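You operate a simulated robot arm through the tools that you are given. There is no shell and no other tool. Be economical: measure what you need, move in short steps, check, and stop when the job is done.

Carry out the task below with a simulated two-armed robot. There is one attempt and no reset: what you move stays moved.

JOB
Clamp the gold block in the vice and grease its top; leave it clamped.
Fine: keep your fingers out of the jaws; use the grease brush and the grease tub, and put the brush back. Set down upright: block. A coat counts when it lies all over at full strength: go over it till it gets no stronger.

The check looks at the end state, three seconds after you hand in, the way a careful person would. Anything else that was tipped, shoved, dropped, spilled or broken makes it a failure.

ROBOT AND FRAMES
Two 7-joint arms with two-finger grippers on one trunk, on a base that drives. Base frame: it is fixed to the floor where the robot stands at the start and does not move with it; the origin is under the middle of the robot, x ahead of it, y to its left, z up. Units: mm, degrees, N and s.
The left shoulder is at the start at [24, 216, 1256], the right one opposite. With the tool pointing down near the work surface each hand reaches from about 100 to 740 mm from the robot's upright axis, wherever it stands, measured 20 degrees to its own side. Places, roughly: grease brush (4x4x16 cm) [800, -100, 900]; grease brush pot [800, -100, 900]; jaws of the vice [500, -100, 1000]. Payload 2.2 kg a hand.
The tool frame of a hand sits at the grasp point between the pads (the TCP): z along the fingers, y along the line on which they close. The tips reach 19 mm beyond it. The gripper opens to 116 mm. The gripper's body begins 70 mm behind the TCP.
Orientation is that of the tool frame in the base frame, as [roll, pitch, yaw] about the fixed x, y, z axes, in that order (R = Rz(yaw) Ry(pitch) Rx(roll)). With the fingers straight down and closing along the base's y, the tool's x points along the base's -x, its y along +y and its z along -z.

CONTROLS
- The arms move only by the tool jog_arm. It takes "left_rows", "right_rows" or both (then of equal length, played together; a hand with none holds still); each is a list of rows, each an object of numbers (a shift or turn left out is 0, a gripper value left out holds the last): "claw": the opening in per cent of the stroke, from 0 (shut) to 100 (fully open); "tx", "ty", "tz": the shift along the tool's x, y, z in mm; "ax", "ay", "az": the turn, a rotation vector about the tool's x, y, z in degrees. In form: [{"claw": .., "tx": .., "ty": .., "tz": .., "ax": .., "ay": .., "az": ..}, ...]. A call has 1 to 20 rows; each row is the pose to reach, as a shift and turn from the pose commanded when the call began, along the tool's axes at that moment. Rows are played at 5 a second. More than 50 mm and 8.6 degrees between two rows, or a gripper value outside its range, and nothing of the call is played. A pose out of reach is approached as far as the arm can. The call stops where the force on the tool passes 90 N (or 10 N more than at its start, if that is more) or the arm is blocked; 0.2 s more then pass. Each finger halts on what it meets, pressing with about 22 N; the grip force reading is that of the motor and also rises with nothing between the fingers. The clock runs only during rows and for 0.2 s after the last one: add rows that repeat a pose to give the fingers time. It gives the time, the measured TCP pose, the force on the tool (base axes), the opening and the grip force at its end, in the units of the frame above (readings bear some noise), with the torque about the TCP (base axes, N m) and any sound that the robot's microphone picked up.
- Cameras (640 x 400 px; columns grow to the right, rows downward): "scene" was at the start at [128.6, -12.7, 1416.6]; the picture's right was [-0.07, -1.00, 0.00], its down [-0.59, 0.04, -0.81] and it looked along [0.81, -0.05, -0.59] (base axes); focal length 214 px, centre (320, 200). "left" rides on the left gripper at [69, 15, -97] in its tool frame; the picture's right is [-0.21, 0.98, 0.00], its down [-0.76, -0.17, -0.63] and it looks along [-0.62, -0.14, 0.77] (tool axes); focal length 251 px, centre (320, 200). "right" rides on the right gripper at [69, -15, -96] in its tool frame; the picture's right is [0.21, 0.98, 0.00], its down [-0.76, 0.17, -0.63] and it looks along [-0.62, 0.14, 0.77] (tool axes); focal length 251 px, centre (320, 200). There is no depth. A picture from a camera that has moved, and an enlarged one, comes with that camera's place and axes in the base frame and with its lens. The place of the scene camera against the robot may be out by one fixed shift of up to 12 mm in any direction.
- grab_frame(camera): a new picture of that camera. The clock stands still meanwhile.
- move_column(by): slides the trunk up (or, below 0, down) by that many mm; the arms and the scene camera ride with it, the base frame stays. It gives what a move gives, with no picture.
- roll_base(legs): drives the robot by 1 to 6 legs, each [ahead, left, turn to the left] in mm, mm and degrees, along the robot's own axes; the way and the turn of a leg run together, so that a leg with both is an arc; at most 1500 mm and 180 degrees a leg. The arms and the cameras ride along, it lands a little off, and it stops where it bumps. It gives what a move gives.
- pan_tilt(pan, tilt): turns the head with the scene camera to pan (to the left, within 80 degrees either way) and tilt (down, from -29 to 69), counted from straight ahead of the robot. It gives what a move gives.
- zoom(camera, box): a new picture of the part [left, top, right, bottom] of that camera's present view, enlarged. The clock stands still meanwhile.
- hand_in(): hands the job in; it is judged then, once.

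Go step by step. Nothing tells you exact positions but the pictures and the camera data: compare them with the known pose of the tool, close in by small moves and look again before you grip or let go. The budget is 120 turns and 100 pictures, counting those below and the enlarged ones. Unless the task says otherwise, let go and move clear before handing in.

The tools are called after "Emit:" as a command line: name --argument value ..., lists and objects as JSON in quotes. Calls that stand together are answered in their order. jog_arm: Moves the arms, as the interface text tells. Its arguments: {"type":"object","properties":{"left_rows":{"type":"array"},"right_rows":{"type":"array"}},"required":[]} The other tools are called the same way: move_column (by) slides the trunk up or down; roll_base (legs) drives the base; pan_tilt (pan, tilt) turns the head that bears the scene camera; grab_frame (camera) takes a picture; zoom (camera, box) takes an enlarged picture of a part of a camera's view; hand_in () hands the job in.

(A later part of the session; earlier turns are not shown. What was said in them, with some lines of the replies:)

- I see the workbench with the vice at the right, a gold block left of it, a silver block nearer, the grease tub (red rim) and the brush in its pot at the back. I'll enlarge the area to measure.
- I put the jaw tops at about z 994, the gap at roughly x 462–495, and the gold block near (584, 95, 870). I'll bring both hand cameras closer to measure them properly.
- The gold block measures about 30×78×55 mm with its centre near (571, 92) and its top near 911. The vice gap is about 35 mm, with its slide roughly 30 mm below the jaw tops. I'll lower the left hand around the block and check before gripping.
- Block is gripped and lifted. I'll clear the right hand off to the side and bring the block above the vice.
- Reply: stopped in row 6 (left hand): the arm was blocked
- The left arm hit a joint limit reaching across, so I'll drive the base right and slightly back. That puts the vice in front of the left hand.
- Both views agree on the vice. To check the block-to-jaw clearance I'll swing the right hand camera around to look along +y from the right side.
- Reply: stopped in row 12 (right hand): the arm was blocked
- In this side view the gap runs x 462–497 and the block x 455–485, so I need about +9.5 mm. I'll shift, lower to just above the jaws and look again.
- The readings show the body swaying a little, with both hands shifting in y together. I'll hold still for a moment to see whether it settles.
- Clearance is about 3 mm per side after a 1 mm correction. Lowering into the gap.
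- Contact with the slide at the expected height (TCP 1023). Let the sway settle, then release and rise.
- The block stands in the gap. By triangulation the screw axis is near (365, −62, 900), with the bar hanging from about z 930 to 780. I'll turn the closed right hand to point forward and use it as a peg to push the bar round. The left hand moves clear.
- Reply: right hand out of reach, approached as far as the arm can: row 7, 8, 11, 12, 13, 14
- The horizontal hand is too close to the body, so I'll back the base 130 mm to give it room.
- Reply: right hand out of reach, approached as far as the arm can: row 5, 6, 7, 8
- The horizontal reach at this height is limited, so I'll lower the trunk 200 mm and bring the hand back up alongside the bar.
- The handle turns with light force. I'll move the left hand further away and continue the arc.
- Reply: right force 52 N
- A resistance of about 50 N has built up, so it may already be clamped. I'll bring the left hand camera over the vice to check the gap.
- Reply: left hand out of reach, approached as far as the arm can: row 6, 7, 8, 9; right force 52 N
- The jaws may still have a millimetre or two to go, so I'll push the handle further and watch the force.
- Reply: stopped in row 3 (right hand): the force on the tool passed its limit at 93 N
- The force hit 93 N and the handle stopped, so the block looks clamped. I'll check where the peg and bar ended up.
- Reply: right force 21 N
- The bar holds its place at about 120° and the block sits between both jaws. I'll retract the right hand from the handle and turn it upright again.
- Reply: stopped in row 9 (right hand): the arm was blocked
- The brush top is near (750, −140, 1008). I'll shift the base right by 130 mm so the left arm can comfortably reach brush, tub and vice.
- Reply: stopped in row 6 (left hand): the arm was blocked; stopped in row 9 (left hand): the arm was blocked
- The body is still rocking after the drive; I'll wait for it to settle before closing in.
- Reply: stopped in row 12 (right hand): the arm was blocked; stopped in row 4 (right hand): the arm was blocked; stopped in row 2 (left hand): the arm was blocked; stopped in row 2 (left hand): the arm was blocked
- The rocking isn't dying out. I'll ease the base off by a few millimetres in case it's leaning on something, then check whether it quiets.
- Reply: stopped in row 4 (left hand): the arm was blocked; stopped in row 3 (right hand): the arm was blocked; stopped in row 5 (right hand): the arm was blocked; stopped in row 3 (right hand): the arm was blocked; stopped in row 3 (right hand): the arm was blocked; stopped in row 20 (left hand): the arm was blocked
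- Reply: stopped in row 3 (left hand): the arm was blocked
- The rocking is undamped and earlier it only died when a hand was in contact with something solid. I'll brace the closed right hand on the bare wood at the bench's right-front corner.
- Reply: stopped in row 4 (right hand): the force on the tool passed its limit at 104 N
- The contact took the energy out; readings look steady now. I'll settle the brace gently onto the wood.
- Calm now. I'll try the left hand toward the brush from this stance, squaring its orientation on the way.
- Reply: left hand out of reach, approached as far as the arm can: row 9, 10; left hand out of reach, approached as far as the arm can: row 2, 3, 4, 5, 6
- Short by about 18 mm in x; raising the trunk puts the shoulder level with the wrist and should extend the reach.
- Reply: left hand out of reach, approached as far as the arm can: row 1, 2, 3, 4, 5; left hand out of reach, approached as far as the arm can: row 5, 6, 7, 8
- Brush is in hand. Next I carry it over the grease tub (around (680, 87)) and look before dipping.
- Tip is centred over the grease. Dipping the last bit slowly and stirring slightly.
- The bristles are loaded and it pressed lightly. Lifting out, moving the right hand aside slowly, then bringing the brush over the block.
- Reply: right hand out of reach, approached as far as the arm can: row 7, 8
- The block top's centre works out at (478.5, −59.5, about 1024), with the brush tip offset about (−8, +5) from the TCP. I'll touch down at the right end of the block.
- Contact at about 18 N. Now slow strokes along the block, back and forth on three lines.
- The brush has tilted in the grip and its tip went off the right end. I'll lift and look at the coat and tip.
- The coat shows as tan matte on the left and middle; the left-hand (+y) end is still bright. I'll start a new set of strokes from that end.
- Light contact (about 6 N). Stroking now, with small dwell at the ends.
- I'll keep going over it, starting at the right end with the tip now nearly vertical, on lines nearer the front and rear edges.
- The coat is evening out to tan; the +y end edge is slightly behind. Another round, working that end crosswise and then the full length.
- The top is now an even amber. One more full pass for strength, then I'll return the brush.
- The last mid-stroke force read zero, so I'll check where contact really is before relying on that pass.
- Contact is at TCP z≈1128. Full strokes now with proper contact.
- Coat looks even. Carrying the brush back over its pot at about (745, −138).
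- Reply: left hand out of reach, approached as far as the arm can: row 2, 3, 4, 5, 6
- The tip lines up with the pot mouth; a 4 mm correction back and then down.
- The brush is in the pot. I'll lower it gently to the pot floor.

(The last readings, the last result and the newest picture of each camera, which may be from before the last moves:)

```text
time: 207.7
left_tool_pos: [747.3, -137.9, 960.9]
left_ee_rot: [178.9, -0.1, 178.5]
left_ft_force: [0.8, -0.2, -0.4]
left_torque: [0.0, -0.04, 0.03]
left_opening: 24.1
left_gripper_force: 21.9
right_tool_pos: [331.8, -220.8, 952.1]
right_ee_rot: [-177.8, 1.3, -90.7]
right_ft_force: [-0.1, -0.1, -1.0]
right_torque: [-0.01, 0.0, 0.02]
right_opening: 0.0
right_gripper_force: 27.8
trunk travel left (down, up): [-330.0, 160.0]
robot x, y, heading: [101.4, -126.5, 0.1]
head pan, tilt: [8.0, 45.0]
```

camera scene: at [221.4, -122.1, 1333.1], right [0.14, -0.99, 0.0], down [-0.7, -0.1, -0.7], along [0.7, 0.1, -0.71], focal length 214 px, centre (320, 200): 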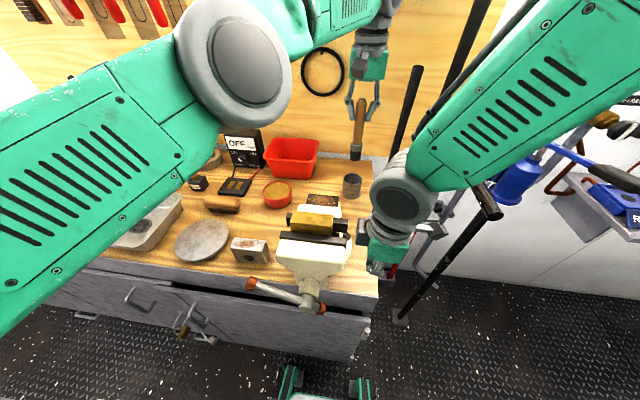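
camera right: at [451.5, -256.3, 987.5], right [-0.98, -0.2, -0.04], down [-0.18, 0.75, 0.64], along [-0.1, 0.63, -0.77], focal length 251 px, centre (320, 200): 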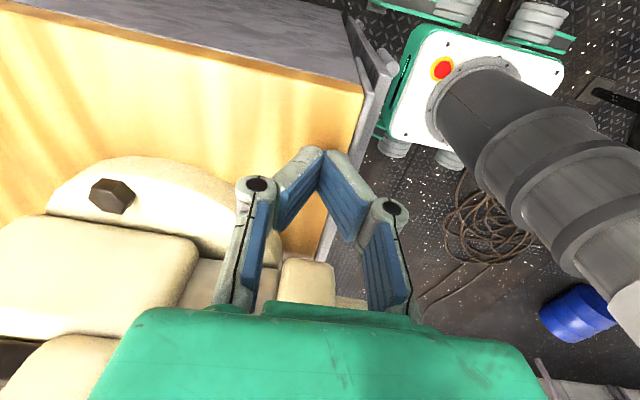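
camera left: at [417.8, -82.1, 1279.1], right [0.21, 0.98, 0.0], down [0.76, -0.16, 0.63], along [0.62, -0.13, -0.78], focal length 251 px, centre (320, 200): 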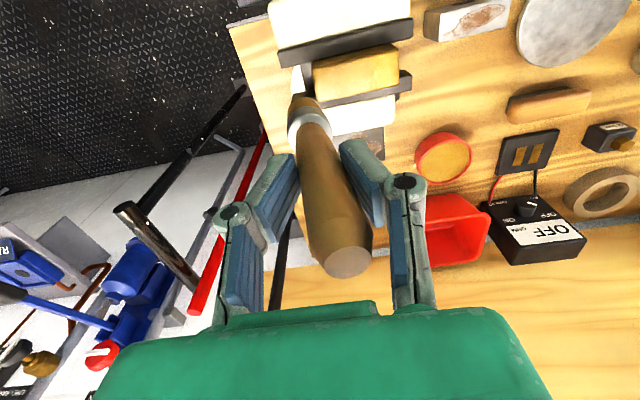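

Emit:
jog_arm --left_rows '[{"tz": 2}, {"tz": 4}, {"tz": 4}]'

Emit:
jog_arm --left_rows '[{"tz": 2}, {"tz": 4}, {"tz": 4}]'

```text
time: 208.5
left_tool_pos: [748.1, -137.3, 956.8]
left_ee_rot: [178.9, -0.2, 178.5]
left_ft_force: [-0.4, -0.2, -0.8]
left_torque: [0.02, 0.0, 0.01]
left_opening: 23.7
left_gripper_force: 21.8
right_tool_pos: [332.4, -220.0, 952.3]
right_ee_rot: [-177.9, 1.3, -90.7]
right_ft_force: [-0.2, -0.2, -0.5]
right_torque: [-0.05, 0.01, -0.01]
right_opening: 0.0
right_gripper_force: 28.5
trunk travel left (down, up): [-330.0, 160.0]
robot x, y, heading: [100.5, -127.8, 0.2]
head pan, tilt: [8.0, 45.0]
```

```text
time: 209.3
left_tool_pos: [748.3, -136.4, 953.2]
left_ee_rot: [178.9, 0.0, 178.5]
left_ft_force: [-0.5, 0.5, -0.2]
left_torque: [-0.02, 0.01, 0.03]
left_opening: 23.6
left_gripper_force: 22.1
right_tool_pos: [330.6, -220.1, 953.8]
right_ee_rot: [-177.8, 1.4, -90.7]
right_ft_force: [-0.2, -0.2, 0.3]
right_torque: [0.02, -0.01, 0.01]
right_opening: 0.0
right_gripper_force: 28.2
trunk travel left (down, up): [-330.0, 160.0]
robot x, y, heading: [101.0, -128.9, 0.1]
head pan, tilt: [8.0, 45.0]
```

Emit:
jog_arm --left_rows '[{"tz": 2}, {"tz": 4}, {"tz": 4}]'

Emit:
jog_arm --left_rows '[{"tz": 2}, {"tz": 3}, {"tz": 3}]'

```text
time: 210.1
left_tool_pos: [748.6, -137.1, 950.6]
left_ee_rot: [179.0, 0.1, 178.6]
left_ft_force: [0.7, 0.1, 7.7]
left_torque: [0.01, 0.07, -0.05]
left_opening: 23.9
left_gripper_force: 22.1
right_tool_pos: [330.5, -220.1, 953.0]
right_ee_rot: [-177.8, 1.2, -90.7]
right_ft_force: [0.4, -0.3, 0.3]
right_torque: [-0.03, -0.01, 0.01]
right_opening: 0.0
right_gripper_force: 29.0
trunk travel left (down, up): [-330.0, 160.0]
robot x, y, heading: [96.2, -125.6, 0.2]
head pan, tilt: [8.0, 45.0]
```

```text
time: 210.9
left_tool_pos: [748.5, -135.5, 946.9]
left_ee_rot: [178.9, 0.1, 178.5]
left_ft_force: [3.3, -0.4, 16.0]
left_torque: [0.0, -0.22, -0.1]
left_opening: 23.8
left_gripper_force: 22.1
right_tool_pos: [330.4, -220.2, 953.7]
right_ee_rot: [-177.7, 1.2, -90.8]
right_ft_force: [-0.8, -0.2, 0.0]
right_torque: [-0.03, -0.02, 0.0]
right_opening: 0.0
right_gripper_force: 27.8
trunk travel left (down, up): [-330.0, 160.0]
robot x, y, heading: [98.5, -124.6, 0.1]
head pan, tilt: [8.0, 45.0]
```

Emit:
jog_arm --left_rows '[{"tz": -2}, {"tz": -3}, {"claw": 30, "tz": -3}, {"claw": 50, "tz": -3}, {"claw": 50, "tz": -3}, {"claw": 50, "tz": -3}]'

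Emit:
jog_arm --left_rows '[{"tz": -15}, {"tz": -35}, {"tz": -60}, {"tz": -90}, {"tz": -120}, {"tz": -120}, {"tz": -120}]'

Emit:
grab_frame --camera "scene"

```text
time: 212.3
left_tool_pos: [749.0, -136.3, 948.3]
left_ee_rot: [179.0, -0.1, 178.5]
left_ft_force: [-0.1, 0.2, 0.5]
left_torque: [0.0, 0.01, 0.0]
left_opening: 57.9
left_gripper_force: 0.1
right_tool_pos: [331.4, -219.4, 951.8]
right_ee_rot: [-177.7, 1.3, -90.7]
right_ft_force: [-0.5, -0.3, -0.2]
right_torque: [-0.01, 0.02, 0.03]
right_opening: 0.0
right_gripper_force: 28.5
trunk travel left (down, up): [-330.0, 160.0]
robot x, y, heading: [98.9, -126.2, 0.6]
head pan, tilt: [8.0, 45.0]
```

```text
time: 213.9
left_tool_pos: [750.3, -138.5, 1068.1]
left_ee_rot: [178.9, 0.0, 178.6]
left_ft_force: [-0.2, -0.3, -0.5]
left_torque: [0.0, 0.0, 0.02]
left_opening: 57.9
left_gripper_force: 0.0
right_tool_pos: [329.9, -220.8, 953.4]
right_ee_rot: [-177.8, 1.3, -90.7]
right_ft_force: [-0.8, 0.4, -0.6]
right_torque: [0.04, 0.02, -0.04]
right_opening: 0.0
right_gripper_force: 28.3
trunk travel left (down, up): [-330.0, 160.0]
robot x, y, heading: [98.4, -126.3, 0.1]
head pan, tilt: [8.0, 45.0]
```

```text
refused: no pictures are left
```

Emit:
jog_arm --left_rows '[{"tz": -30}, {"tz": -60, "tx": 10}, {"tz": -90, "tx": 30}, {"tz": -120, "tx": 60, "ty": 20}, {"tz": -130, "tx": 95, "ty": 50}, {"tz": -130, "tx": 130, "ty": 80}, {"tz": -130, "tx": 150, "ty": 100}, {"tz": -130, "tx": 150, "ty": 100}, {"tz": -130, "tx": 150, "ty": 100}]'

```text
time: 215.9
left_tool_pos: [600.0, -36.9, 1203.0]
left_ee_rot: [178.9, -0.1, 178.5]
left_ft_force: [0.7, 0.3, 0.9]
left_torque: [0.0, -0.03, 0.0]
left_opening: 57.9
left_gripper_force: 0.0
left hand out of reach, approached as far as the arm can: row 1, 2
right_tool_pos: [331.7, -219.7, 952.6]
right_ee_rot: [-177.8, 1.3, -90.7]
right_ft_force: [-0.1, -0.5, -0.1]
right_torque: [-0.01, 0.02, -0.01]
right_opening: 0.0
right_gripper_force: 28.1
trunk travel left (down, up): [-330.0, 160.0]
robot x, y, heading: [99.9, -125.0, 0.1]
head pan, tilt: [8.0, 45.0]
```

Both hands are clear, the brush was set back in its pot, and the greased block was last seen between the jaws. Handing in.

Emit:
hand_in

```text
The job is handed in.
```

I handed the job in with the gold block in the vice, its top greased and the brush back in its pot; I couldn't confirm all of it by picture.

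- **Clamp:** the vice handle stopped at 93 N, and brushing pressure of up to 18 N did not move the block. I did not pull on the block to test the grip.
- **Grease:** the top looked an even amber all over in my last view of it. I dipped the brush once and ran several passes.
- **Brush:** it touched the pot floor before I let go. My pictures had run out by then, so I did not see it standing there after release.
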